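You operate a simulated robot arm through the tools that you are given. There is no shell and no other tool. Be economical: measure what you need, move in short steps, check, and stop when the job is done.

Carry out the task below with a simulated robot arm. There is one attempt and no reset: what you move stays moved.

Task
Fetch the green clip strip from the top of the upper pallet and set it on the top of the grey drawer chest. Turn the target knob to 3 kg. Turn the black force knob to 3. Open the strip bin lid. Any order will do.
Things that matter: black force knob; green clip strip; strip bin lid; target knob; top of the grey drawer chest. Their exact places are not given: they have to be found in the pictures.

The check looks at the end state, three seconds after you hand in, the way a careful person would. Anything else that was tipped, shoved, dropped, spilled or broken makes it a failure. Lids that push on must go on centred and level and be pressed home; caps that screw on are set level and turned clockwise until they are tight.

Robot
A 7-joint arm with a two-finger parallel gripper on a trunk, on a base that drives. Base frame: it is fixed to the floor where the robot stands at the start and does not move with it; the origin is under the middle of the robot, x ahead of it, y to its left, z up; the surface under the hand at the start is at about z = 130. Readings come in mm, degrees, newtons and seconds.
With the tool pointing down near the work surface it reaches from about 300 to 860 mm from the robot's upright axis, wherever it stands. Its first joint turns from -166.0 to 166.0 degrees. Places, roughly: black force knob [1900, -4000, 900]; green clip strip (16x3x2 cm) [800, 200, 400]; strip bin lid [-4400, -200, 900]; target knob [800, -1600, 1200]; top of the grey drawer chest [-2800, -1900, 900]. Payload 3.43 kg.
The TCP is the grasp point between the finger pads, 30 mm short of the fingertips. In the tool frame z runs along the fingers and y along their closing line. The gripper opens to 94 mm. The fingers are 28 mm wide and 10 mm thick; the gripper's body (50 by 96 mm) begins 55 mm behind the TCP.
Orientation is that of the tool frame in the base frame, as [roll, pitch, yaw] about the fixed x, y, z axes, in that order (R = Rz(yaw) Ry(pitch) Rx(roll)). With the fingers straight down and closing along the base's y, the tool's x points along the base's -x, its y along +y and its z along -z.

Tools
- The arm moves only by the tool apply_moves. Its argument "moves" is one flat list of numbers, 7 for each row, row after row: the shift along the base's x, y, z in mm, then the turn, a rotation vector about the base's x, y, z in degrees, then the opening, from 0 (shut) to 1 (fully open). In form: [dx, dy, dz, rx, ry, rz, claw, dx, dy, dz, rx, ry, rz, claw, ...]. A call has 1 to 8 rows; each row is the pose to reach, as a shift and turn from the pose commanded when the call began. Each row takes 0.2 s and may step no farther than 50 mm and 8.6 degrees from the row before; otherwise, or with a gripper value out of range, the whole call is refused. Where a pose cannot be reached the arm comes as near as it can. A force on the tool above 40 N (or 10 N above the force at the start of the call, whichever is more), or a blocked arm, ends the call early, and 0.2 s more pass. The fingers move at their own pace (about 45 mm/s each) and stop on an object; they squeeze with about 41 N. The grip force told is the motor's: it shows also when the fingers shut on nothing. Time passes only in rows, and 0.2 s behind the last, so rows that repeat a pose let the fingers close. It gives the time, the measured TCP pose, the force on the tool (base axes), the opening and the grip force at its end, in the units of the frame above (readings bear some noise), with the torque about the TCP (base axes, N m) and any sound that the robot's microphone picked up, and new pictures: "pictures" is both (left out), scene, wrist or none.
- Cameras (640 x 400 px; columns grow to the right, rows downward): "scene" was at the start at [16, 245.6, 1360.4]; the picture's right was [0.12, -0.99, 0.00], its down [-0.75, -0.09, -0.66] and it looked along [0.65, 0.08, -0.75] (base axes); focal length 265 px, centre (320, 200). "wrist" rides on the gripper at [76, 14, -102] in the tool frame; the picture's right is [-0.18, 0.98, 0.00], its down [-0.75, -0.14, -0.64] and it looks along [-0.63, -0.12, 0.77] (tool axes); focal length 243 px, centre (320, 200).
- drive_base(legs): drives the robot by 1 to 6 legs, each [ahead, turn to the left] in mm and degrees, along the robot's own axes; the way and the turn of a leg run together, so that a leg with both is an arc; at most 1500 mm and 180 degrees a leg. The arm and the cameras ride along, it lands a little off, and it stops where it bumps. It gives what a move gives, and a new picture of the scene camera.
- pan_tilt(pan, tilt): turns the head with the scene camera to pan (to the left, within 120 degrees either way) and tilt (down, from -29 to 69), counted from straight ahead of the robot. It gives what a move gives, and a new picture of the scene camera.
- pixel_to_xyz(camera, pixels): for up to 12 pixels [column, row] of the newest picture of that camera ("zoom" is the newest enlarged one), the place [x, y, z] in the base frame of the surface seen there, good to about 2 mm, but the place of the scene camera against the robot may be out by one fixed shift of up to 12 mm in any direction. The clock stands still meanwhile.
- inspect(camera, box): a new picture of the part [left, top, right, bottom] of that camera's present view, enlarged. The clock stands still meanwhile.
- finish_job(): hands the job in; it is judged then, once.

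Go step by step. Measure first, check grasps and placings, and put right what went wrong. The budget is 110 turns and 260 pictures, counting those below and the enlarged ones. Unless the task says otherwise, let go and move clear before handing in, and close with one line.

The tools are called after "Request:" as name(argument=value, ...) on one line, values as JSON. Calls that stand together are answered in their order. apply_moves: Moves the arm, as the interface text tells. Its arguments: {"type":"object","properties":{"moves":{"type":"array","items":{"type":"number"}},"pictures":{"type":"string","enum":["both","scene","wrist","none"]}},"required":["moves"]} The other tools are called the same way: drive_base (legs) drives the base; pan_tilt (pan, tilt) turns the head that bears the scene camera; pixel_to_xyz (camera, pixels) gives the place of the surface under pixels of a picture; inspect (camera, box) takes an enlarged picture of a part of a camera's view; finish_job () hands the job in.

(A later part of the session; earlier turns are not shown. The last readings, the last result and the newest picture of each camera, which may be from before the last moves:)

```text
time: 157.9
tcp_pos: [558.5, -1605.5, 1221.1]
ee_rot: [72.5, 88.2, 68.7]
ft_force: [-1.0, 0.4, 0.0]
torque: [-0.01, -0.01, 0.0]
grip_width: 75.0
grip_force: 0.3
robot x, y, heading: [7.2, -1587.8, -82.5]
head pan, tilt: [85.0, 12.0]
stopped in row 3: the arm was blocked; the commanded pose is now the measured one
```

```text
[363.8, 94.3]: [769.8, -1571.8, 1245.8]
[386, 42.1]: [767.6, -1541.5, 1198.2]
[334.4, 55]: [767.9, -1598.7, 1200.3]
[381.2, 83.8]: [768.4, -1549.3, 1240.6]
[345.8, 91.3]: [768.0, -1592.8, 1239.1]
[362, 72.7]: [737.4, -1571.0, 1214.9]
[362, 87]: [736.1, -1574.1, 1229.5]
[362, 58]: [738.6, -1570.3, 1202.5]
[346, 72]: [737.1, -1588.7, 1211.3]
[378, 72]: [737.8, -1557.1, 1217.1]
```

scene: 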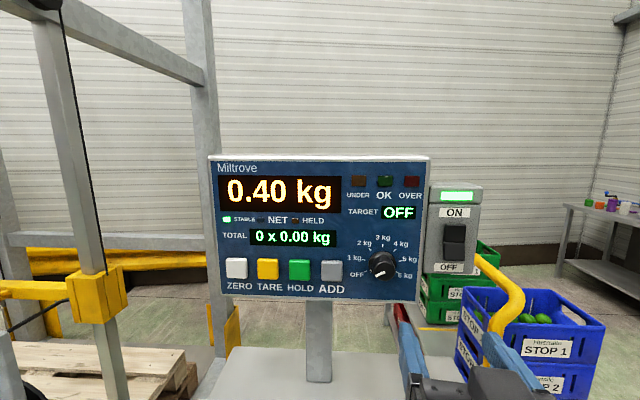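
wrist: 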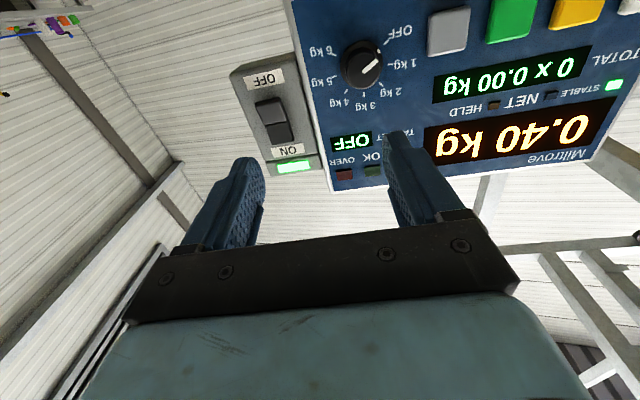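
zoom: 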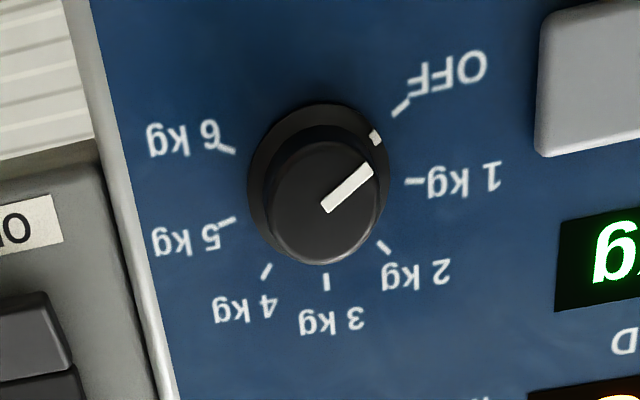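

The knob centre is (y -1571.5, z 1214) with its face at x≈737. I'll extend to x≈640, straighten the yaw, then pre-roll the hand -60° so that one grip gives the whole +120°.

Request:
apply_moves(moves=[27, 11, -2, 0, 0, 1.3, 0.8, 54, 22, -5, 0, 0, 2.6, 0.8, 80, 34, -7, 0, 0, 3.8, 0.8], pictures="none")

Request:
apply_moves(moves=[0, 0, 0, -7.5, 0, 0, 0.8, 0, 0, 0, -15, 0, 0, 0.8, 0, 0, 0, -22.5, 0, 0, 0.8, 0, 0, 0, -30, 0, 0, 0.8, 0, 0, 0, -37.5, 0, 0, 0.8, 0, 0, 0, -45, 0, 0, 0.8, 0, 0, 0, -52.5, 0, 0, 0.8, 0, 0, 0, -60, 0, 0, 0.8], pictures="both")

```text
time: 158.9
tcp_pos: [629.1, -1610.1, 1203.7]
ee_rot: [109.9, 84.7, 107.8]
ft_force: [0.3, -0.2, 0.9]
torque: [0.02, 0.02, 0.01]
grip_width: 75.2
grip_force: 0.0
robot x, y, heading: [11.2, -1589.7, -82.4]
head pan, tilt: [85.0, 12.0]
stopped in row 3: the arm was blocked; the commanded pose is now the measured one
```

```text
time: 160.1
tcp_pos: [628.0, -1647.1, 1221.7]
ee_rot: [-92.4, 67.4, -95.1]
ft_force: [0.1, -0.1, 0.1]
torque: [-0.01, -0.01, -0.01]
grip_width: 75.2
grip_force: 0.1
robot x, y, heading: [10.0, -1590.5, -82.3]
head pan, tilt: [85.0, 12.0]
stopped in row 6: the arm was blocked; the commanded pose is now the measured one
```

scene: 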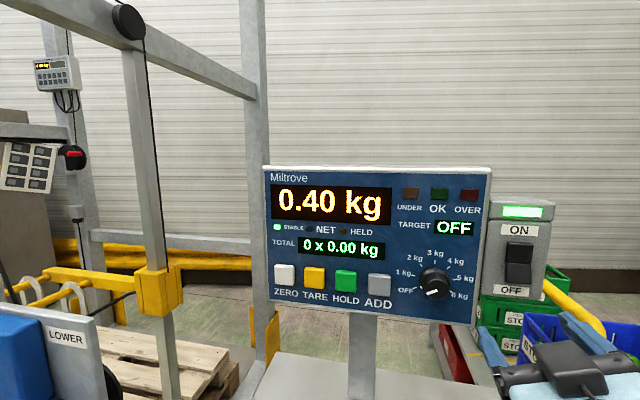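
wrist: 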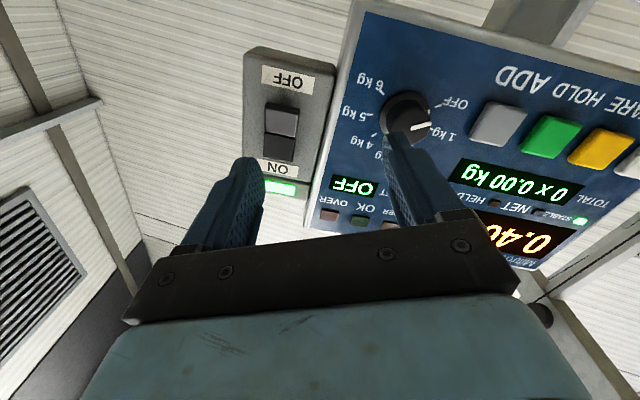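

The arm is blocked. With this heading the camera mast, on the robot's left, is in the arm's way. I'll undo the reach, and later come into the gap facing the other way so that the panel is on the robot's right.

Request:
apply_moves(moves=[-20, 10, 0, 7.5, 0, 0, 0.8, -40, 20, -5, 15, 0, 0, 0.8, -65, 30, -10, 22, 0, 0, 0.8], pictures="none")

Request:
apply_moves(moves=[-10, 0, -5, 0, 8.2, 0, 0.8, -20, 0, -10, 0, 16.4, 0, 0.8, -30, 0, -20, 0, 24.6, 0, 0.8, -42, 0, -30, 0, 32.8, 0, 0.8, -54, 0, -40, 0, 41, 0, 0.8, -66, 0, -50, 0, 49.2, 0, 0.8, -78, 0, -60, 0, 57.4, 0, 0.8, -90, 0, -70, 0, 65.6, 0, 0.8], pictures="scene")

```text
time: 160.9
tcp_pos: [563.1, -1617.4, 1215.5]
ee_rot: [-161.3, 88.3, -163.9]
ft_force: [1.3, 0.8, -0.1]
torque: [0.02, -0.01, -0.01]
grip_width: 75.1
grip_force: 0.1
robot x, y, heading: [8.4, -1586.8, -82.5]
head pan, tilt: [85.0, 12.0]
```

```text
time: 162.7
tcp_pos: [474.0, -1618.5, 1145.2]
ee_rot: [-177.0, 22.7, -179.4]
ft_force: [-0.9, -1.0, -0.1]
torque: [-0.03, -0.04, 0.01]
grip_width: 75.3
grip_force: 0.0
robot x, y, heading: [12.0, -1584.0, -82.1]
head pan, tilt: [85.0, 12.0]
```

scene: 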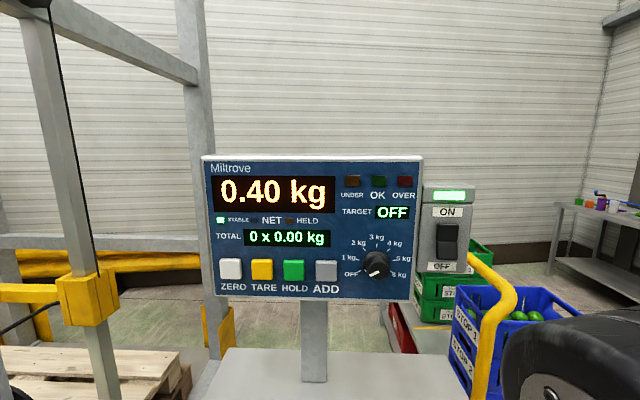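

Back to normal. I'll finish levelling and swing the hand to the front again.

Request:
apply_moves(moves=[-15, 0, 0, 0, 8, 0, 0.8, -30, 0, 0, 0, 16, 0, 0.8, -32, 0, 0, 0, 22.7, 0, 0.8, -38, -48, 0, 0, 22.7, 0, 0.8, -49.5, -94.5, 0, 0, 22.7, 0, 0.8, -66.4, -139.6, 0, 0, 22.7, 0, 0.8, -88.3, -182.7, 0, 0, 22.7, 0, 0.8, -114.7, -223, 0, 0, 22.7, 0, 0.8], pictures="none")

Request:
apply_moves(moves=[-30.8, -37, 0, 0, 0, 0, 0.8, -65.6, -70.5, 0, 0, 0, 0, 0.8, -103.9, -99.9, 0, 0, 0, 0, 0.8, -145.2, -124.8, 0, 0, 0, 0, 0.8, -189, -144.9, 0, 0, 0, 0, 0.8, -234.8, -160, 0, 0, 0, 0, 0.8], pictures="none")

Request:
pan_tilt(pan=0, tilt=30)

Request:
pixel_to_xyz(camera="scene", pixels=[[150, 60], [270, 70], [280, 150], [300, 160], [375, 165], [500, 160], [510, 290], [560, 205], [200, 330], [185, 240], [130, 100], [300, 250]])

```text
time: 164.5
tcp_pos: [360.5, -1842.0, 1146.7]
ee_rot: [-177.4, 0.0, -179.5]
ft_force: [-0.4, 0.9, -0.5]
torque: [-0.01, 0.04, 0.0]
grip_width: 75.1
grip_force: 0.0
robot x, y, heading: [7.2, -1584.8, -82.3]
head pan, tilt: [85.0, 12.0]
```

```text
time: 165.9
tcp_pos: [125.3, -2001.3, 1146.6]
ee_rot: [-177.4, -0.1, -179.2]
ft_force: [0.6, 0.5, -0.5]
torque: [-0.03, 0.02, -0.02]
grip_width: 75.3
grip_force: 0.0
robot x, y, heading: [10.4, -1590.0, -82.4]
head pan, tilt: [85.0, 12.0]
```

```text
time: 167.5
tcp_pos: [125.6, -2003.0, 1146.5]
ee_rot: [-177.4, -0.1, -179.4]
ft_force: [0.3, 0.3, 1.1]
torque: [-0.01, 0.02, 0.04]
grip_width: 75.1
grip_force: 0.1
robot x, y, heading: [7.5, -1587.0, -82.3]
head pan, tilt: [0.0, 30.0]
```

scene: 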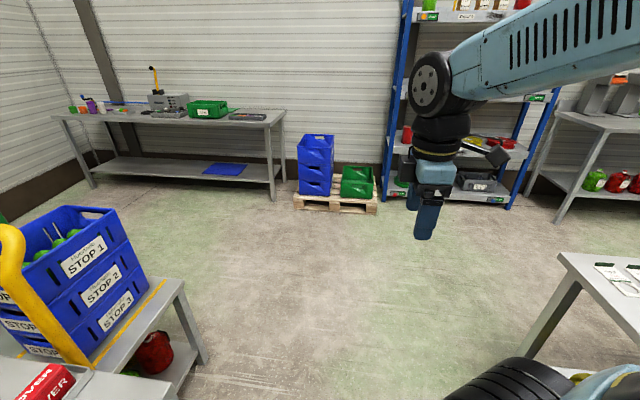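

```text
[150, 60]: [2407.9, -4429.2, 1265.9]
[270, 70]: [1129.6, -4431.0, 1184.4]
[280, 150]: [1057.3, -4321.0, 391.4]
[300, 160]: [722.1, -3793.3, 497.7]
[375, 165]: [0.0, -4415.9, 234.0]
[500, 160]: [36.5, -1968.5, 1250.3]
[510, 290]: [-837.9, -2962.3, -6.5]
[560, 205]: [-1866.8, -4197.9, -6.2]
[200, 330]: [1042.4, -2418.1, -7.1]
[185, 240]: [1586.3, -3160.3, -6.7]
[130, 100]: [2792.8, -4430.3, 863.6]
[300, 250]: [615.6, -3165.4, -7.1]
```

The force knob's device is on the far bench, near pixel (168,103). I'll do that one first, as it's in the direction of travel. Enlarging it now.

Request:
inspect(camera="scene", box=[60, 50, 292, 195])

Request:
pixel_to_xyz(camera="scene", pixels=[[168, 105], [155, 70], [205, 108], [265, 125], [60, 117], [245, 117], [90, 185], [273, 198], [180, 112], [165, 280], [150, 290]])

```text
2.76 times, centred on (176, 122) of scene
```

zoom: 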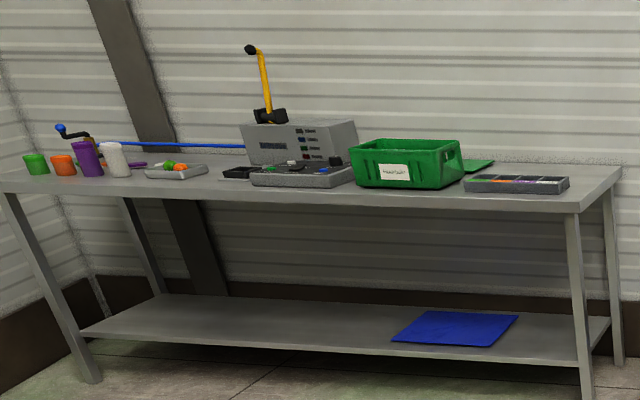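

```text
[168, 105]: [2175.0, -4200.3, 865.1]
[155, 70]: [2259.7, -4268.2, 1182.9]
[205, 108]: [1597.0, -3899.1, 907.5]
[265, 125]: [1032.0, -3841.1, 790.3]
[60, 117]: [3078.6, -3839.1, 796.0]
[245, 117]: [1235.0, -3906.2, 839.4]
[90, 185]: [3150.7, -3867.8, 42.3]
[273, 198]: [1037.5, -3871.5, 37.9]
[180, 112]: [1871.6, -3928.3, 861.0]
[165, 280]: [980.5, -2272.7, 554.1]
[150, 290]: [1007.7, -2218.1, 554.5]
```

I'll drive out of the gap and across to stand before that device, at about (1880,-3150).

Request:
drive_base(legs=[[1300, 0], [0, 73], [1500, 0], [200, 0], [0, -81]])

Request:
pan_tilt(pan=0, tilt=35)

```text
time: 189.5
tcp_pos: [1854.1, -3733.3, 1147.7]
ee_rot: [-177.5, -0.1, 170.5]
ft_force: [1.1, -0.2, -0.5]
torque: [-0.01, 0.04, 0.01]
grip_width: 75.0
grip_force: 0.0
robot x, y, heading: [1876.4, -3302.6, -92.5]
head pan, tilt: [0.0, 30.0]
stopped in leg 5: the robot was blocked; the commanded pose is now the measured one
```

scene: 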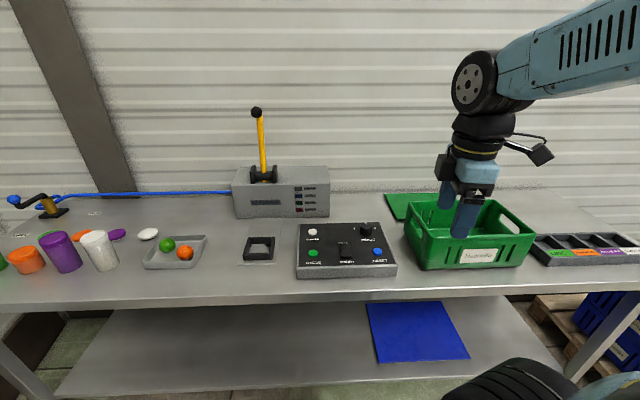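

```text
time: 190.1
tcp_pos: [1854.7, -3735.2, 1146.4]
ee_rot: [-177.4, 0.0, 170.5]
ft_force: [-0.2, 0.6, -1.0]
torque: [-0.01, 0.01, -0.02]
grip_width: 75.4
grip_force: 0.1
robot x, y, heading: [1874.7, -3306.9, -92.5]
head pan, tilt: [0.0, 35.0]
```

scene: 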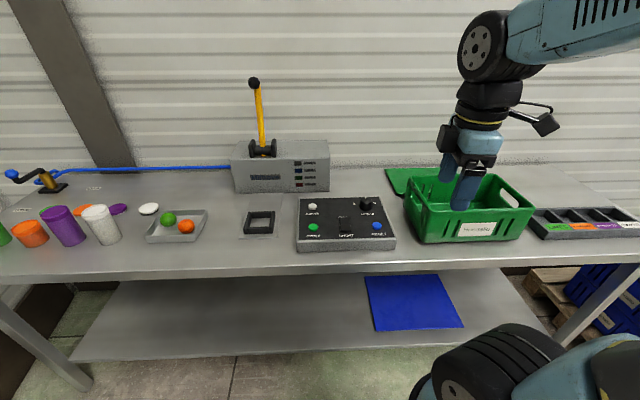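

The control box with the black force knob is at about (347,222), with the knob near (366,203). I'll enlarge and measure.

Request:
inspect(camera="scene", box=[290, 180, 402, 250])

Request:
pixel_to_xyz(camera="scene", pixels=[[366, 202], [366, 210], [303, 200], [385, 200], [395, 235], [300, 238], [345, 222], [313, 205], [410, 185], [340, 265]])

```text
5.71 times, centred on (346, 215) of scene
```

zoom: 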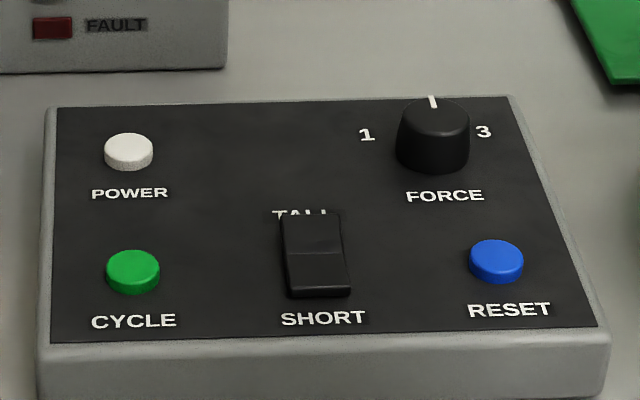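

```text
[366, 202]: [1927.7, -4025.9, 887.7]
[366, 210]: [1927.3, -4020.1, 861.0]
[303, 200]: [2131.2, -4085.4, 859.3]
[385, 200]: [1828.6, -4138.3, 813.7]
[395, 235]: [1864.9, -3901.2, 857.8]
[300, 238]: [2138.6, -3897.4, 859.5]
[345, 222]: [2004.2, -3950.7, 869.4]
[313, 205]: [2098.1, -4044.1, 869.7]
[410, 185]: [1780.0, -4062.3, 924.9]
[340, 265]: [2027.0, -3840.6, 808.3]
```

The knob is at (1927,-4028), top z 888, pointing to the middle (2), with 3 on its right (-x). I'll move the hand over it for an overhead look.

Request:
apply_moves(moves=[10, -42, -10, 2.5, -0.4, 0, 0.8, 20, -84, -25, 2.5, -0.4, 0, 0.8, 31, -126, -42, 2.5, -0.4, 0, 0.8, 42, -168, -60, 2.5, -0.4, 0, 0.8, 52, -208, -80, 2.5, -0.4, 0, 0.8, 62, -250, -100, 2.5, -0.4, 0, 0.8, 73, -285, -120, 2.5, -0.4, 0, 0.8, 73, -285, -130, 2.5, -0.4, 0, 0.8], pictures="both")

Request:
inspect(camera="wrist", box=[220, 60, 420, 185])

```text
time: 191.9
tcp_pos: [1927.8, -4020.2, 1017.0]
ee_rot: [-179.9, 0.0, 170.6]
ft_force: [0.7, 0.5, -0.2]
torque: [-0.03, 0.0, -0.01]
grip_width: 75.3
grip_force: 0.0
robot x, y, heading: [1876.1, -3305.1, -92.6]
head pan, tilt: [0.0, 35.0]
```

scene: 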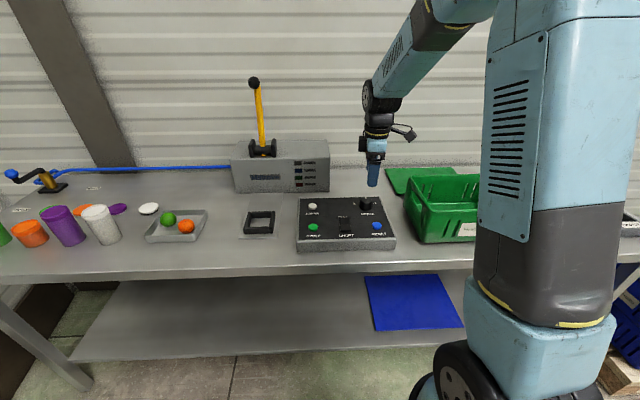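
wrist: 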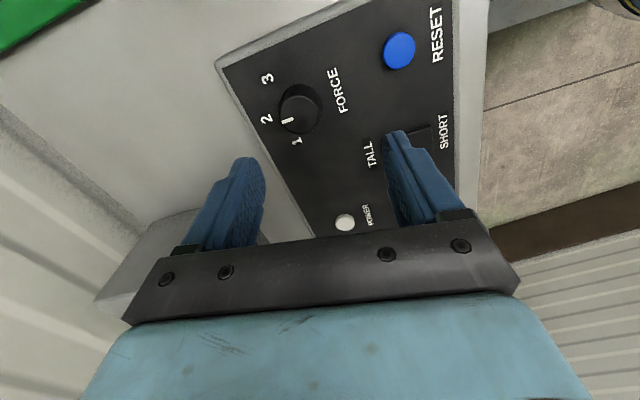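

```text
3.20 times, centred on (320, 122) of wrist
```

zoom: 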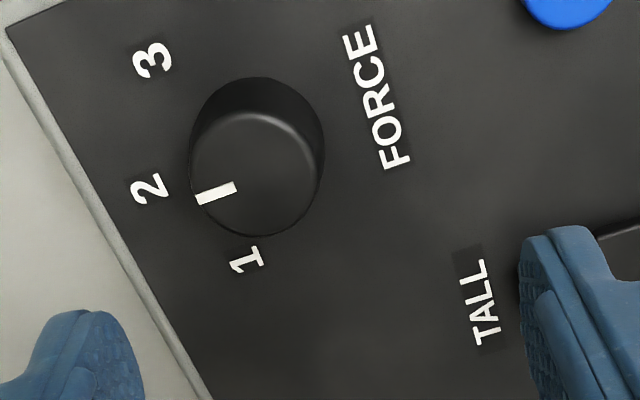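

Request:
pixel_to_xyz(camera="wrist", pixels=[[267.5, 79], [266.9, 118.8], [296.9, 141.3], [300, 113], [283, 121], [292, 118], [282, 108], [318, 112], [300, 96], [302, 131], [300, 87]])

```text
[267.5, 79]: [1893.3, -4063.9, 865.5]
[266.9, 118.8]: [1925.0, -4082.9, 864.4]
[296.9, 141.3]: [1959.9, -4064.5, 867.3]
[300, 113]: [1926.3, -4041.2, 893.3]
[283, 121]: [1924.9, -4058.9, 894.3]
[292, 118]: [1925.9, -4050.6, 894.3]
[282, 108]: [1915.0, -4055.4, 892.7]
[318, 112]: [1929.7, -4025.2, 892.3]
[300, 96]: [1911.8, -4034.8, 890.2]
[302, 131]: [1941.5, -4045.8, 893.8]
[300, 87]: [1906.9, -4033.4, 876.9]
```

The knob centre is about (1926.5,-4041), with the 3 label 53–57° clockwise (seen from above) from 2. I'll descend, grip, and check.

Request:
apply_moves(moves=[-1, -21, -35, 0, 0, 0, 0.8, -1, -21, -75, 0, 0, 0, 0.8, -1, -21, -100, 0, 0, 0, 0.8, -1, -21, -115, 0, 0, 0, 0.8, -1, -21, -115, 0, 0, 0, 0, -1, -21, -115, 0, 0, 0, 0, -1, -21, -115, 0, 0, 0, 0, -1, -21, -115, 0, 0, 0, 0], pictures="wrist")

```text
time: 193.7
tcp_pos: [1927.5, -4042.2, 902.8]
ee_rot: [-179.8, 0.0, 170.5]
ft_force: [-2.6, -9.9, -3.8]
torque: [-0.55, -0.03, -0.02]
grip_width: 40.7
grip_force: 44.7
robot x, y, heading: [1875.3, -3307.7, -92.4]
head pan, tilt: [0.0, 35.0]
```

wrist: 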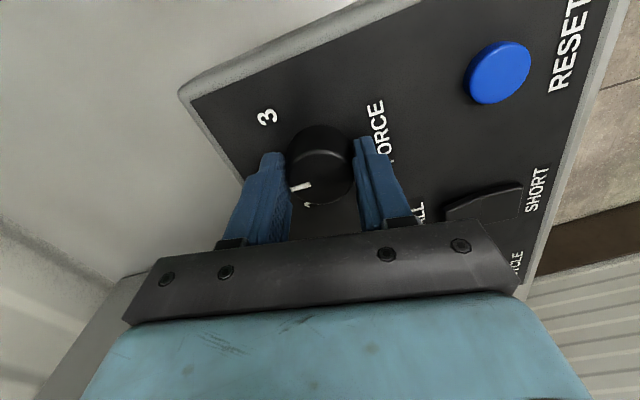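

It is gripped at 40.7 mm. I'll turn -55° about z in 7 steps.

Request:
apply_moves(moves=[0, 0, 0, 0, 0, -7.9, 0, 0, 0, 0, 0, 0, -15.7, 0, 0, 0, 0, 0, 0, -23.6, 0, 0, 0, 0, 0, 0, -31.4, 0, 0, 0, 0, 0, 0, -39.3, 0, 0, 0, 0, 0, 0, -47.1, 0, 0, 0, 0, 0, 0, -55, 0, 0, 0, 0, 0, 0, -55, 0], pictures="wrist")

```text
time: 195.5
tcp_pos: [1927.7, -4041.0, 901.7]
ee_rot: [-179.9, 0.0, 115.4]
ft_force: [15.6, -9.4, 9.6]
torque: [-0.62, -0.8, -0.01]
grip_width: 40.4
grip_force: 45.1
robot x, y, heading: [1872.5, -3303.9, -92.4]
head pan, tilt: [0.0, 35.0]
```

wrist: 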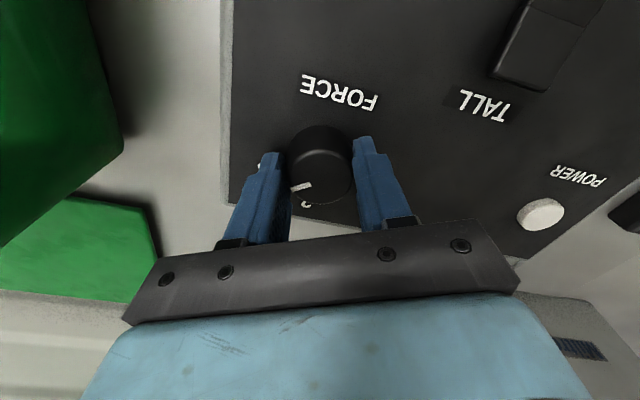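

The knob turned with the hand. I'll release, rise and look.

Request:
apply_moves(moves=[0, 0, 0, 0, 0, 0, 0.8, 0, 0, 0, 0, 0, 0, 0.8, 0, 0, 0, 0, 0, 0, 0.8, 0, 0, 30, 0, 0, 0, 0.8, 0, 0, 75, 0, 0, 0, 0.8, 0, 0, 120, 0, 0, 0, 0.8], pictures="wrist")

Request:
inspect(camera="wrist", box=[220, 60, 420, 185])

Request:
inspect(camera="scene", box=[330, 180, 402, 225])

```text
time: 196.9
tcp_pos: [1927.1, -4040.6, 1022.3]
ee_rot: [179.9, -0.2, 115.5]
ft_force: [0.6, 0.2, 0.2]
torque: [0.04, -0.02, -0.01]
grip_width: 75.2
grip_force: 0.0
robot x, y, heading: [1875.3, -3304.4, -92.4]
head pan, tilt: [0.0, 35.0]
```

wrist: 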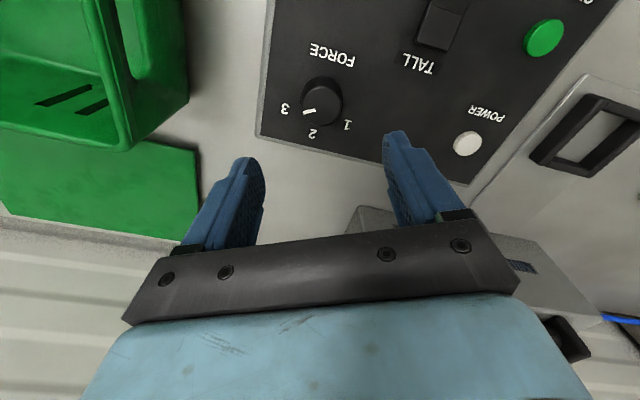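

```text
3.20 times, centred on (320, 122) of wrist
```

zoom: 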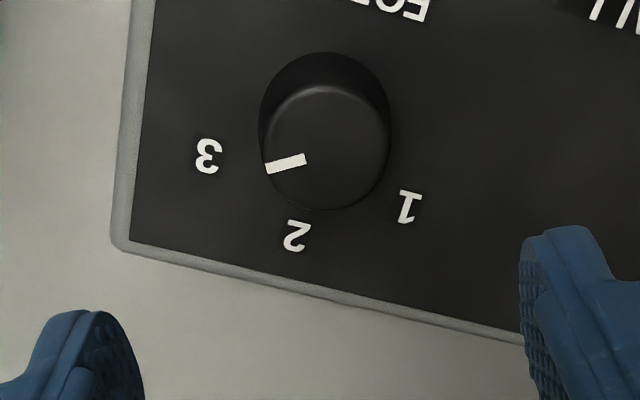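

```text
8.89 times, centred on (366, 202) of scene
```

zoom: 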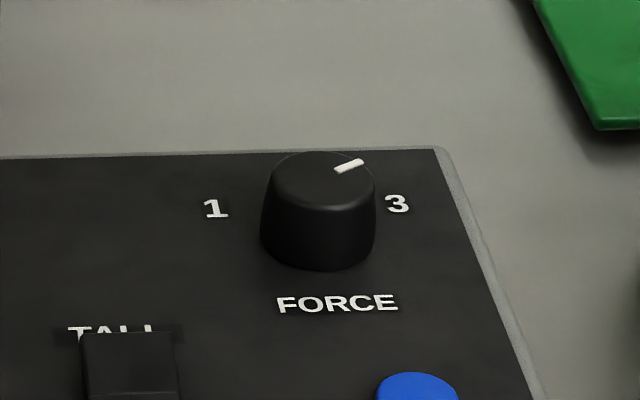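

Request:
pixel_to_xyz(camera="wrist", pixels=[[314, 109.7], [309, 110.9], [305, 111.8], [285, 108.8], [312.8, 133.8], [348, 124.4], [322, 106], [341, 106], [303.5, 106], [322, 90], [322, 124]])

```text
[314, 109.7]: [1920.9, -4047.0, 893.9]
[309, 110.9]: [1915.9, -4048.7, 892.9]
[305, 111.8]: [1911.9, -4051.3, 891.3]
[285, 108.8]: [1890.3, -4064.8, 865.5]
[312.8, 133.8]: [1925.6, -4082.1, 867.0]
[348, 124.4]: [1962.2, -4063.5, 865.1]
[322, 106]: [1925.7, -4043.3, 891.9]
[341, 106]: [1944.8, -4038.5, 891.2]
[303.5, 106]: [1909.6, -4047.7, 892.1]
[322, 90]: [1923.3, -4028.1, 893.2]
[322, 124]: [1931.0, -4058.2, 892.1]
```

The pointer sits at about -151°, and the 3 label is at about -149°, so force is at 3. I'll now raise and tuck the hand, then drive back to the gap facing +y.

Request:
apply_moves(moves=[-5, 35, 30, 0, 0, -4, 0.8, -10, 70, 60, 0, 0, -8, 0.8, -15, 110, 85, 0, 0, -12, 0.8, -20, 150, 105, 0, 0, -16, 0.8, -25, 195, 120, 0, 0, -20, 0.8, -30, 240, 125, 0, 0, -24, 0.8, -35, 285, 125, 0, 0, -27, 0.8, -40, 310, 125, 0, 0, -27, 0.8], pictures="none")

Request:
drive_base(legs=[[-300, 0], [0, -88], [1500, 0], [230, 0]])

```text
time: 198.7
tcp_pos: [1887.6, -3729.9, 1147.5]
ee_rot: [-179.9, -0.1, 88.4]
ft_force: [0.3, -0.6, 0.3]
torque: [0.05, -0.06, 0.06]
grip_width: 75.0
grip_force: 0.0
robot x, y, heading: [1876.8, -3308.0, -92.4]
head pan, tilt: [0.0, 35.0]
```

```text
time: 204.3
tcp_pos: [1472.1, -3112.4, 1148.4]
ee_rot: [-179.8, -0.1, 11.8]
ft_force: [0.4, -1.4, 0.1]
torque: [0.01, 0.0, -0.05]
grip_width: 75.4
grip_force: 0.1
robot x, y, heading: [1898.2, -3062.2, -170.8]
head pan, tilt: [0.0, 35.0]
stopped in leg 2: the robot was blocked; the commanded pose is now the measured one
```

scene: 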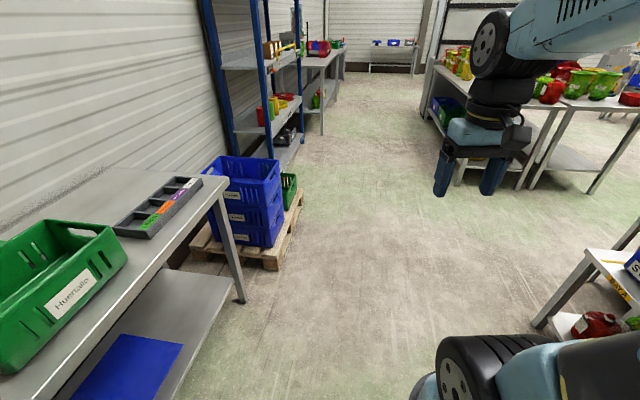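

Request:
drive_base(legs=[[400, 0], [0, -16], [1370, 0]])

```text
time: 214.3
tcp_pos: [-257.2, -2881.8, 1149.2]
ee_rot: [-179.9, -0.1, -5.0]
ft_force: [0.6, -0.1, 1.7]
torque: [0.01, 0.03, -0.02]
grip_width: 75.5
grip_force: 0.1
robot x, y, heading: [165.0, -2960.7, 172.4]
head pan, tilt: [0.0, 35.0]
```

scene: 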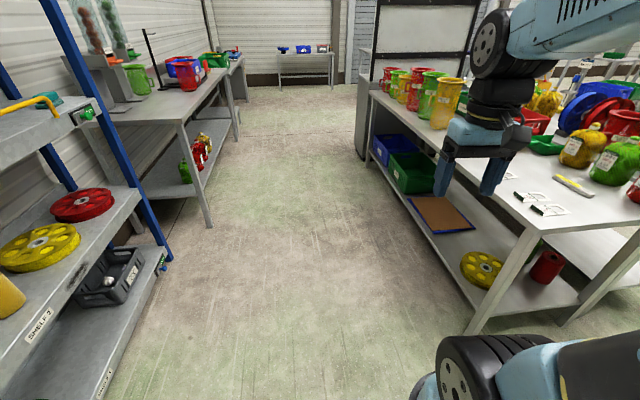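

Request:
drive_base(legs=[[0, -76], [900, 0]])

Request:
pan_tilt(pan=0, tilt=40)

```text
time: 218.0
tcp_pos: [100.8, -2532.7, 1150.6]
ee_rot: [-179.9, -0.1, -76.6]
ft_force: [-1.0, 0.1, -0.4]
torque: [0.04, -0.05, -0.03]
grip_width: 75.3
grip_force: 0.0
robot x, y, heading: [99.7, -2966.3, 99.2]
head pan, tilt: [0.0, 35.0]
stopped in leg 1: the robot was blocked; the commanded pose is now the measured one
```

scene: 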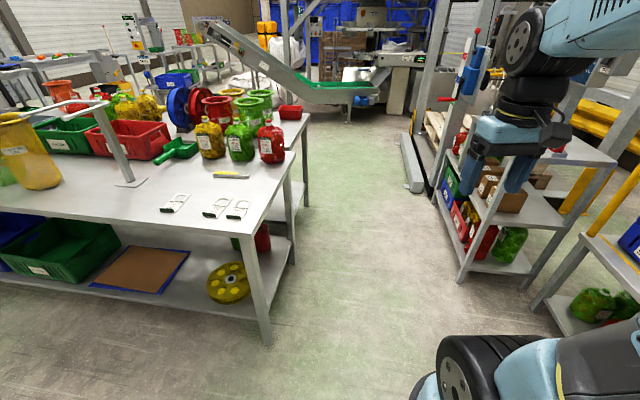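

```text
time: 218.6
tcp_pos: [100.5, -2530.4, 1150.0]
ee_rot: [-180.0, -0.1, -76.5]
ft_force: [0.2, -0.3, 0.0]
torque: [0.0, -0.01, -0.01]
grip_width: 75.2
grip_force: 0.1
robot x, y, heading: [103.0, -2967.6, 99.2]
head pan, tilt: [0.0, 40.0]
```

scene: 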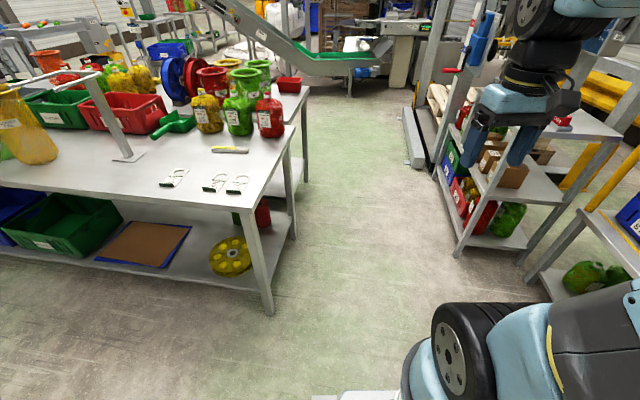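

Request:
drive_base(legs=[[300, 0], [0, -6], [1020, 0]])

Request:
pan_tilt(pan=-85, tilt=20)

```text
time: 226.1
tcp_pos: [39.8, -1244.1, 1150.4]
ee_rot: [-179.8, -0.1, -81.9]
ft_force: [0.4, -0.7, -0.3]
torque: [-0.02, 0.03, -0.03]
grip_width: 75.2
grip_force: 0.0
robot x, y, heading: [-7.0, -1679.8, 93.7]
head pan, tilt: [0.0, 40.0]
```

scene: 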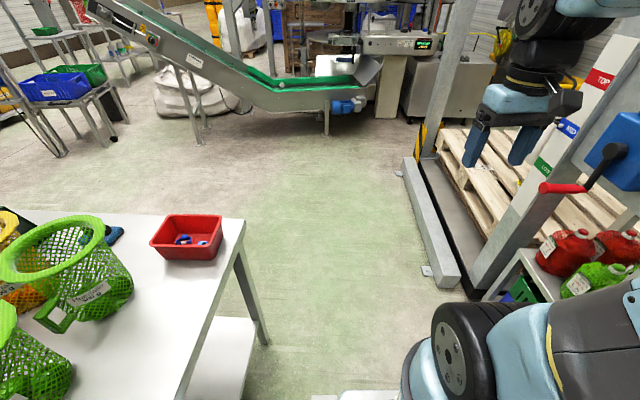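

```text
time: 227.7
tcp_pos: [40.2, -1243.0, 1151.6]
ee_rot: [-180.0, -0.1, -81.9]
ft_force: [-0.1, 0.4, -0.2]
torque: [0.0, -0.01, 0.01]
grip_width: 75.1
grip_force: 0.1
robot x, y, heading: [-0.4, -1681.6, 93.5]
head pan, tilt: [-85.0, 20.0]
```

scene: 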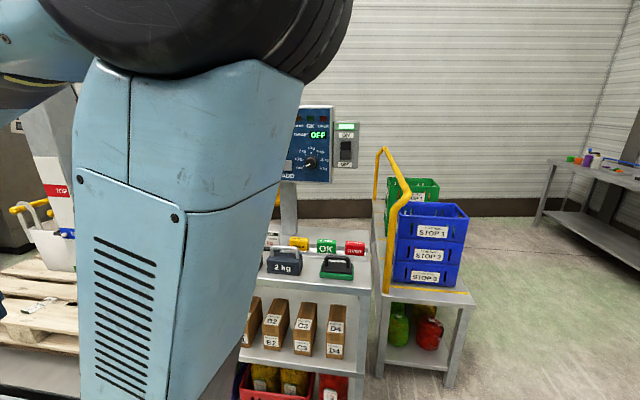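

Now the panel is on the robot's right, away from the mast. I'll swing the arm clockwise to face +x.

Request:
apply_moves(moves=[48.5, -7, 0, 0, 0, -8.2, 0.8, 96, -19.5, 0, 0, 0, -16.4, 0.8, 141.8, -37.3, 0, 0, 0, -24.6, 0.8, 185.3, -60.1, 0, 0, 0, -32.8, 0.8, 226, -87.5, 0, 0, 0, -41, 0.8, 263.4, -119.4, 0, 0, 0, -49.2, 0.8, 297, -155.2, 0, 0, 0, -57.4, 0.8, 326.5, -194.5, 0, 0, 0, -65.6, 0.8], pictures="none")

Request:
apply_moves(moves=[24.8, -42.4, 0, 0, 0, -8.2, 0.8, 44.8, -87.3, 0, 0, 0, -16.4, 0.8, 59.7, -134.1, 0, 0, 0, -24.6, 0.8, 60, -134, 10, 0, 0, -32.5, 0.8], pictures="scene")

```text
time: 229.5
tcp_pos: [369.4, -1437.5, 1148.4]
ee_rot: [-179.9, -0.1, -147.8]
ft_force: [-0.2, -0.1, 0.1]
torque: [-0.02, -0.03, -0.01]
grip_width: 75.0
grip_force: 0.0
robot x, y, heading: [-2.3, -1680.0, 93.4]
head pan, tilt: [-85.0, 20.0]
```

```text
time: 230.5
tcp_pos: [427.6, -1572.1, 1160.3]
ee_rot: [-179.9, -0.1, 179.8]
ft_force: [-0.4, -0.5, 0.4]
torque: [-0.01, 0.02, 0.0]
grip_width: 75.2
grip_force: 0.0
robot x, y, heading: [-3.9, -1676.4, 93.5]
head pan, tilt: [-85.0, 20.0]
```

scene: 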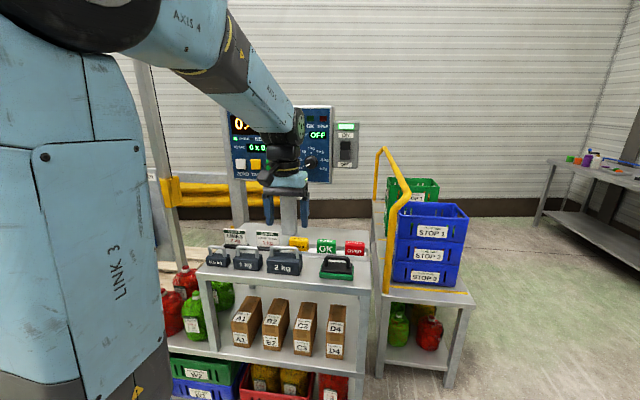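

The arm faces the panel cleanly. I'll tilt the hand to horizontal while extending to x≈600, z 1214.

Request:
apply_moves(moves=[16, 0, 5, 0, -8.2, 0, 0.8, 32, 0, 10, 0, -16.4, 0, 0.8, 48, 0, 15, 0, -24.6, 0, 0.8, 64, 0, 20, 0, -32.8, 0, 0.8, 80, 0, 25, 0, -41, 0, 0.8, 96, 0, 30, 0, -49.2, 0, 0.8, 112, 0, 35, 0, -57.4, 0, 0.8, 128, 0, 40, 0, -65.6, 0, 0.8], pictures="none")

Request:
apply_moves(moves=[16, 0, 5, 0, -8.2, 0, 0.8, 32, 0, 10, 0, -16.4, 0, 0.8, 45, 0, 14, 0, -24.4, 0, 0.8], pictures="both")

```text
time: 232.3
tcp_pos: [552.7, -1571.2, 1202.4]
ee_rot: [179.9, 65.7, 179.8]
ft_force: [0.0, 0.1, 0.1]
torque: [0.03, 0.01, 0.0]
grip_width: 75.3
grip_force: 0.1
robot x, y, heading: [0.3, -1677.5, 93.6]
head pan, tilt: [-85.0, 20.0]
```

```text
time: 233.1
tcp_pos: [598.2, -1573.2, 1215.1]
ee_rot: [57.5, 89.9, 57.3]
ft_force: [-0.4, -0.5, 0.4]
torque: [-0.02, 0.05, 0.05]
grip_width: 75.4
grip_force: 0.1
robot x, y, heading: [-5.5, -1676.0, 93.5]
head pan, tilt: [-85.0, 20.0]
```

scene: 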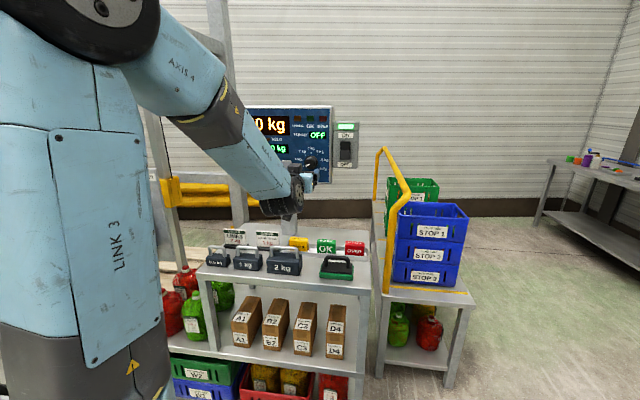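
wrist: 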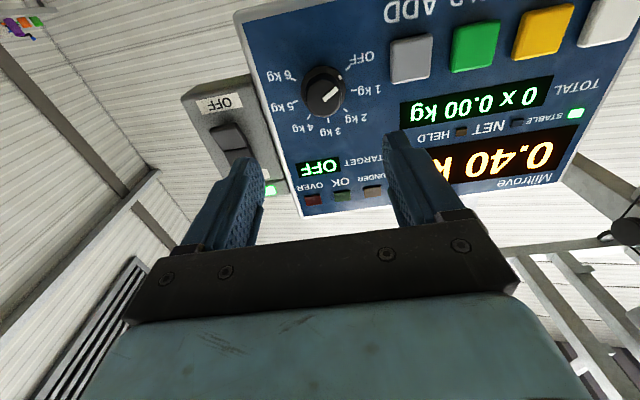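

All is aligned. I'll pre-roll the hand -60° about x.

Request:
apply_moves(moves=[5, 0, 0, -7.5, 0, 0, 0.65, 10, 0, 0, -15, 0, 0, 0.65, 15, 0, 0, -22.5, 0, 0, 0.65, 20, 0, 0, -30, 0, 0, 0.65, 25, 0, 0, -37.5, 0, 0, 0.65, 30, 0, 0, -45, 0, 0, 0.65, 35, 0, 0, -52.5, 0, 0, 0.65, 40, 1, -1, -60, 0, 0, 0.65], pictures="wrist")

Request:
inspect(camera="wrist", box=[220, 30, 460, 180])

```text
time: 234.9
tcp_pos: [638.1, -1571.5, 1213.8]
ee_rot: [-90.1, 29.9, -90.2]
ft_force: [-0.6, -0.6, 0.1]
torque: [0.0, 0.04, 0.01]
grip_width: 61.2
grip_force: 0.0
robot x, y, heading: [-3.6, -1677.0, 93.7]
head pan, tilt: [-85.0, 20.0]
```

wrist: 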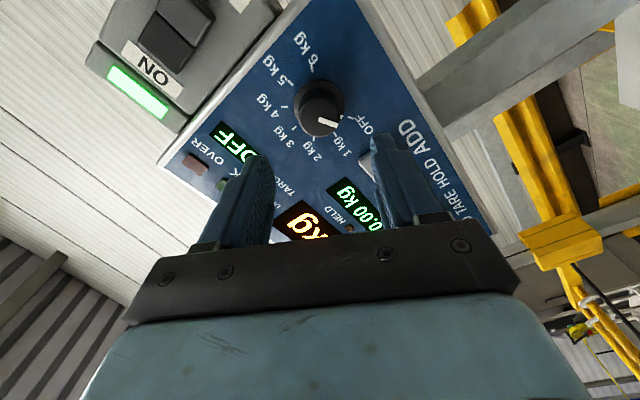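

```text
2.67 times, centred on (340, 105) of wrist
```

zoom: 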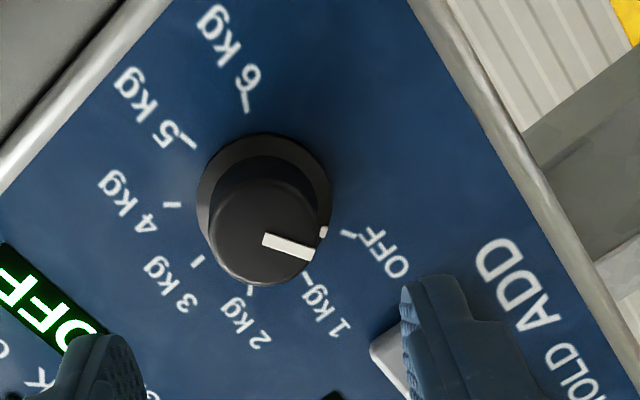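

Request:
pixel_to_xyz(camera="wrist", pixels=[[318.6, 117], [300, 116], [337, 117], [318.6, 100], [318.6, 134], [293.5, 128], [350, 117.5], [313, 71]])

```text
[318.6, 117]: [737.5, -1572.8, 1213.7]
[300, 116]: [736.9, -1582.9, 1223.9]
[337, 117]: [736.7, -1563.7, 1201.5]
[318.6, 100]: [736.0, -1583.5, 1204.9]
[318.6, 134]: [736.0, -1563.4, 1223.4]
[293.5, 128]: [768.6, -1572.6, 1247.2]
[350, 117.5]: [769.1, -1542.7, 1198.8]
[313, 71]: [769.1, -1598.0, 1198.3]
```

The knob centre is confirmed at (-1572.5, 1213.7). I'll advance to TCP x≈727 and close.

Request:
apply_moves(moves=[30, -0.5, 0, 0, 0, 0, 0.65, 60, -1, 0, 0, 0, 0, 0.65, 80, -1, 0, 0, 0, 0, 0.65, 88, -1, 0, 0, 0, 0, 0.65, 88, -1, 0, 0, 0, 0, 0, 88, -1, 0, 0, 0, 0, 0, 88, -1, 0, 0, 0, 0, 0, 88, -1, 0, 0, 0, 0, 0], pictures="wrist")

```text
time: 236.7
tcp_pos: [727.7, -1571.1, 1216.2]
ee_rot: [-90.0, 30.2, -90.0]
ft_force: [2.9, 0.5, -5.4]
torque: [-0.02, 0.15, -0.01]
grip_width: 37.0
grip_force: 45.1
robot x, y, heading: [-1.5, -1679.9, 93.3]
head pan, tilt: [-85.0, 20.0]
```

wrist: 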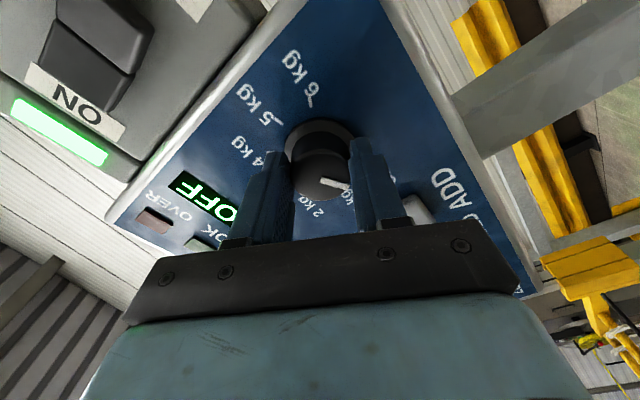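

Gripped at 37 mm. I'll turn +60° about x first, then check.

Request:
apply_moves(moves=[0, 0, 0, 7.5, 0, 0, 0, 0, 0, 0, 15, 0, 0, 0, 0, 0, 0, 22.5, 0, 0, 0, 0, 0, 0, 30, 0, 0, 0, 0, 0, 0, 37.5, 0, 0, 0, 0, 0, 0, 45, 0, 0, 0, 0, 0, 0, 52.5, 0, 0, 0, 0, 0, 0, 60, 0, 0, 0], pictures="both")

Request:
apply_moves(moves=[0, 0, 0, 7.5, 0, 0, 0, 0, 0, 0, 15, 0, 0, 0, 0, 0, 0, 22.5, 0, 0, 0, 0, 0, 0, 30, 0, 0, 0, 0, 0, 0, 37.5, 0, 0, 0, 0, 0, 0, 45, 0, 0, 0, 0, 0, 0, 52.5, 0, 0, 0, 0, 0, 0, 60, 0, 0, 0], pictures="both")

```text
time: 238.5
tcp_pos: [727.7, -1570.5, 1214.3]
ee_rot: [89.0, 89.9, 89.1]
ft_force: [6.7, 13.5, 8.9]
torque: [-0.02, 0.26, 0.57]
grip_width: 36.8
grip_force: 45.4
robot x, y, heading: [-6.4, -1678.3, 93.8]
head pan, tilt: [-85.0, 20.0]
```

scene: 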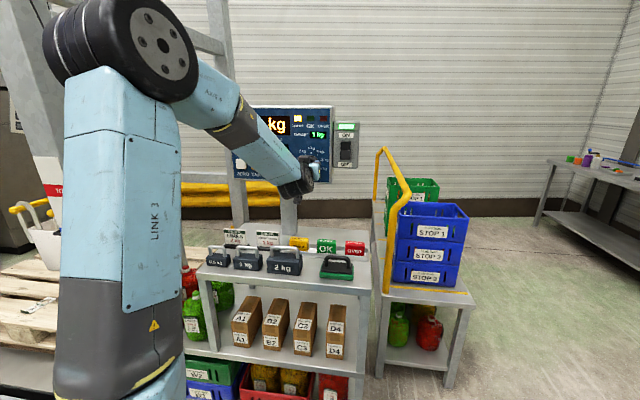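
wrist: 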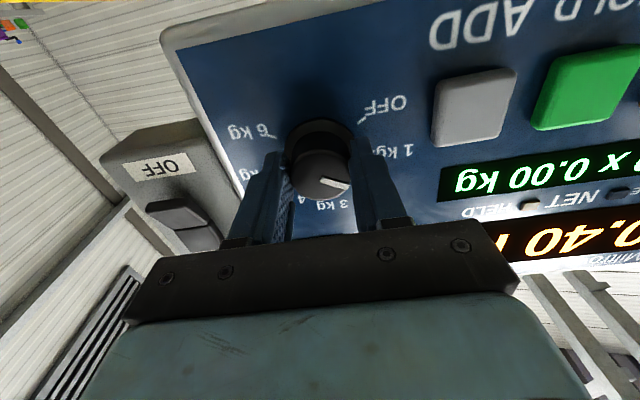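

```text
time: 240.0
tcp_pos: [727.5, -1568.3, 1213.7]
ee_rot: [90.1, 43.8, 90.4]
ft_force: [4.9, 4.1, -3.4]
torque: [0.02, 0.33, 0.85]
grip_width: 37.0
grip_force: 44.8
robot x, y, heading: [-0.9, -1678.1, 93.7]
head pan, tilt: [-85.0, 20.0]
stopped in row 7: the force on the tool passed its limit at 41 N (the readings are from after the stop); the commanded pose is now the measured one
```

scene: 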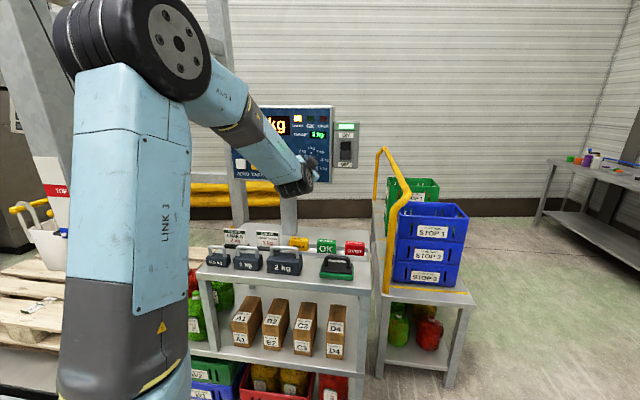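
wrist: 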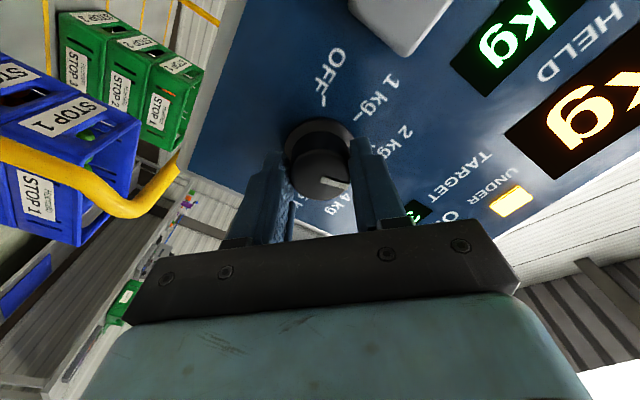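

The turn is at about 106°, and a side load stopped the call. I'll ease the hand back towards the axis and turn the remaining 14°.

Request:
apply_moves(moves=[0, -2, 0, 0, 0, 0, 0, 0, -3, 0, 5, 0, 0, 0, 0, -3, 0, 10, 0, 0, 0, 0, -3, 0, 14, 0, 0, 0], pictures="wrist")

Request:
inspect(camera="scene", box=[230, 95, 370, 183])

```text
time: 241.0
tcp_pos: [727.5, -1568.4, 1214.9]
ee_rot: [90.1, 29.8, 90.3]
ft_force: [-5.3, 33.2, -7.3]
torque: [-0.02, 0.43, 1.58]
grip_width: 36.9
grip_force: 44.7
robot x, y, heading: [-3.0, -1675.3, 93.5]
head pan, tilt: [-85.0, 20.0]
```

wrist: 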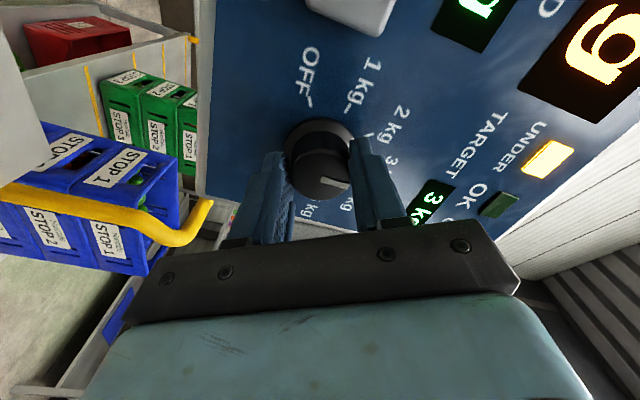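

```text
4.55 times, centred on (300, 139) of scene
```

zoom: 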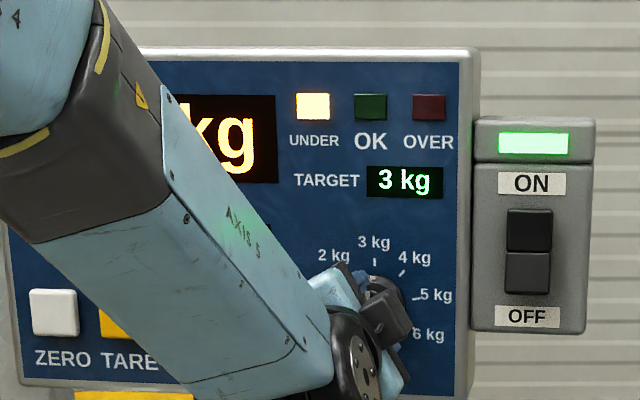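

The display reads TARGET 3 kg. I'll relax the side load, open, and back straight out.

Request:
apply_moves(moves=[0, 3, 0, 0, 0, 0, 0, 0, 3, 0, 0, 0, 0, 0.65, 0, 3, 0, 0, 0, 0, 0.65, 0, 3, 0, 0, 0, 0, 0.65, -25, 3, 0, 0, 0, 0, 0.65, -65, 3, 0, 0, 0, 0, 0.65, -100, 3, 0, 0, 0, 0, 0.65], pictures="wrist")

Request:
inspect(camera="wrist", box=[220, 30, 460, 180])

```text
time: 242.6
tcp_pos: [627.0, -1569.4, 1216.5]
ee_rot: [90.0, 29.8, 90.1]
ft_force: [0.7, 0.1, -0.5]
torque: [-0.02, -0.04, -0.03]
grip_width: 61.2
grip_force: 0.1
robot x, y, heading: [-5.5, -1675.6, 93.7]
head pan, tilt: [-85.0, 20.0]
```

wrist: 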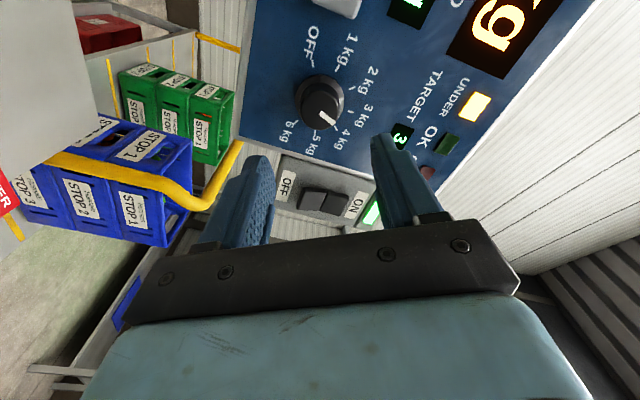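

```text
2.67 times, centred on (340, 105) of wrist
```

zoom: 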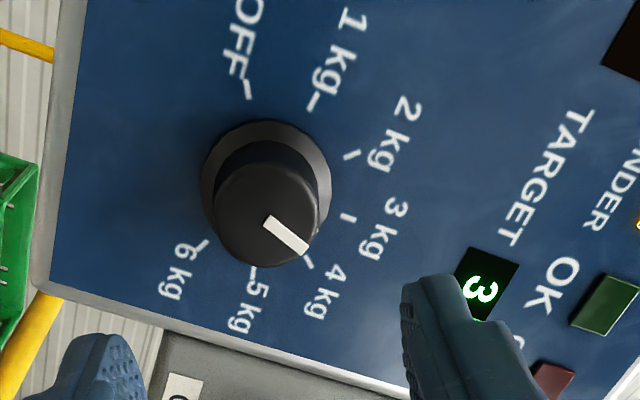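

The display reads 3. I'll check the pointer's true direction, since the face stands proud of the panel.

Request:
pixel_to_xyz(camera="wrist", pixels=[[321, 113], [327, 117.8], [333, 122.5], [321, 111], [303, 111], [338, 111], [350, 111.5], [336.5, 130], [351.5, 88]])

```text
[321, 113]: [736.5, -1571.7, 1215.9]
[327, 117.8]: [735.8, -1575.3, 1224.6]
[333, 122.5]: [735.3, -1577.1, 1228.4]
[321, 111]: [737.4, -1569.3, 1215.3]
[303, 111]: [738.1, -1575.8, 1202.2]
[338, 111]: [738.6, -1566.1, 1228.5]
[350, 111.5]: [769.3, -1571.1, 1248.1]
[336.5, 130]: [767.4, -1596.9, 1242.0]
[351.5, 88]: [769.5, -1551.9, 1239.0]
```

The pointer looks about 15–20° past the 3 kg tick. I'll measure it more finely on a tight enlargement.

Request:
inspect(camera="wrist", box=[288, 80, 368, 130])

Request:
pixel_to_xyz(camera="wrist", pixels=[[321, 113], [322, 113.8], [323, 114.6], [324, 115.4], [331, 121], [332, 121.8], [333, 122.6], [330, 120.2], [326, 117], [328, 118.6]])

```text
8.00 times, centred on (328, 105) of wrist
```

zoom: 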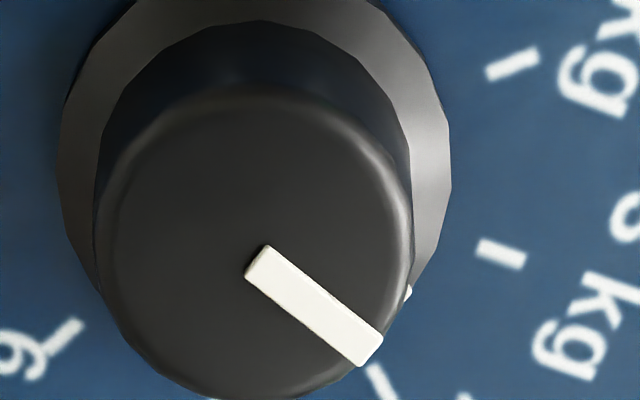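

```text
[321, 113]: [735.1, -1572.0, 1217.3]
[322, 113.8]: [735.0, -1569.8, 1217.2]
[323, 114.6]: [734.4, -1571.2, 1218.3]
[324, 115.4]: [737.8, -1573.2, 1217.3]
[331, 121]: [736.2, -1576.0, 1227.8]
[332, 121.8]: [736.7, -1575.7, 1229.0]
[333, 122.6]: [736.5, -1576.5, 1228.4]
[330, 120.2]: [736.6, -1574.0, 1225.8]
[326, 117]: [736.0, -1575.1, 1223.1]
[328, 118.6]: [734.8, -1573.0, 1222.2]
```

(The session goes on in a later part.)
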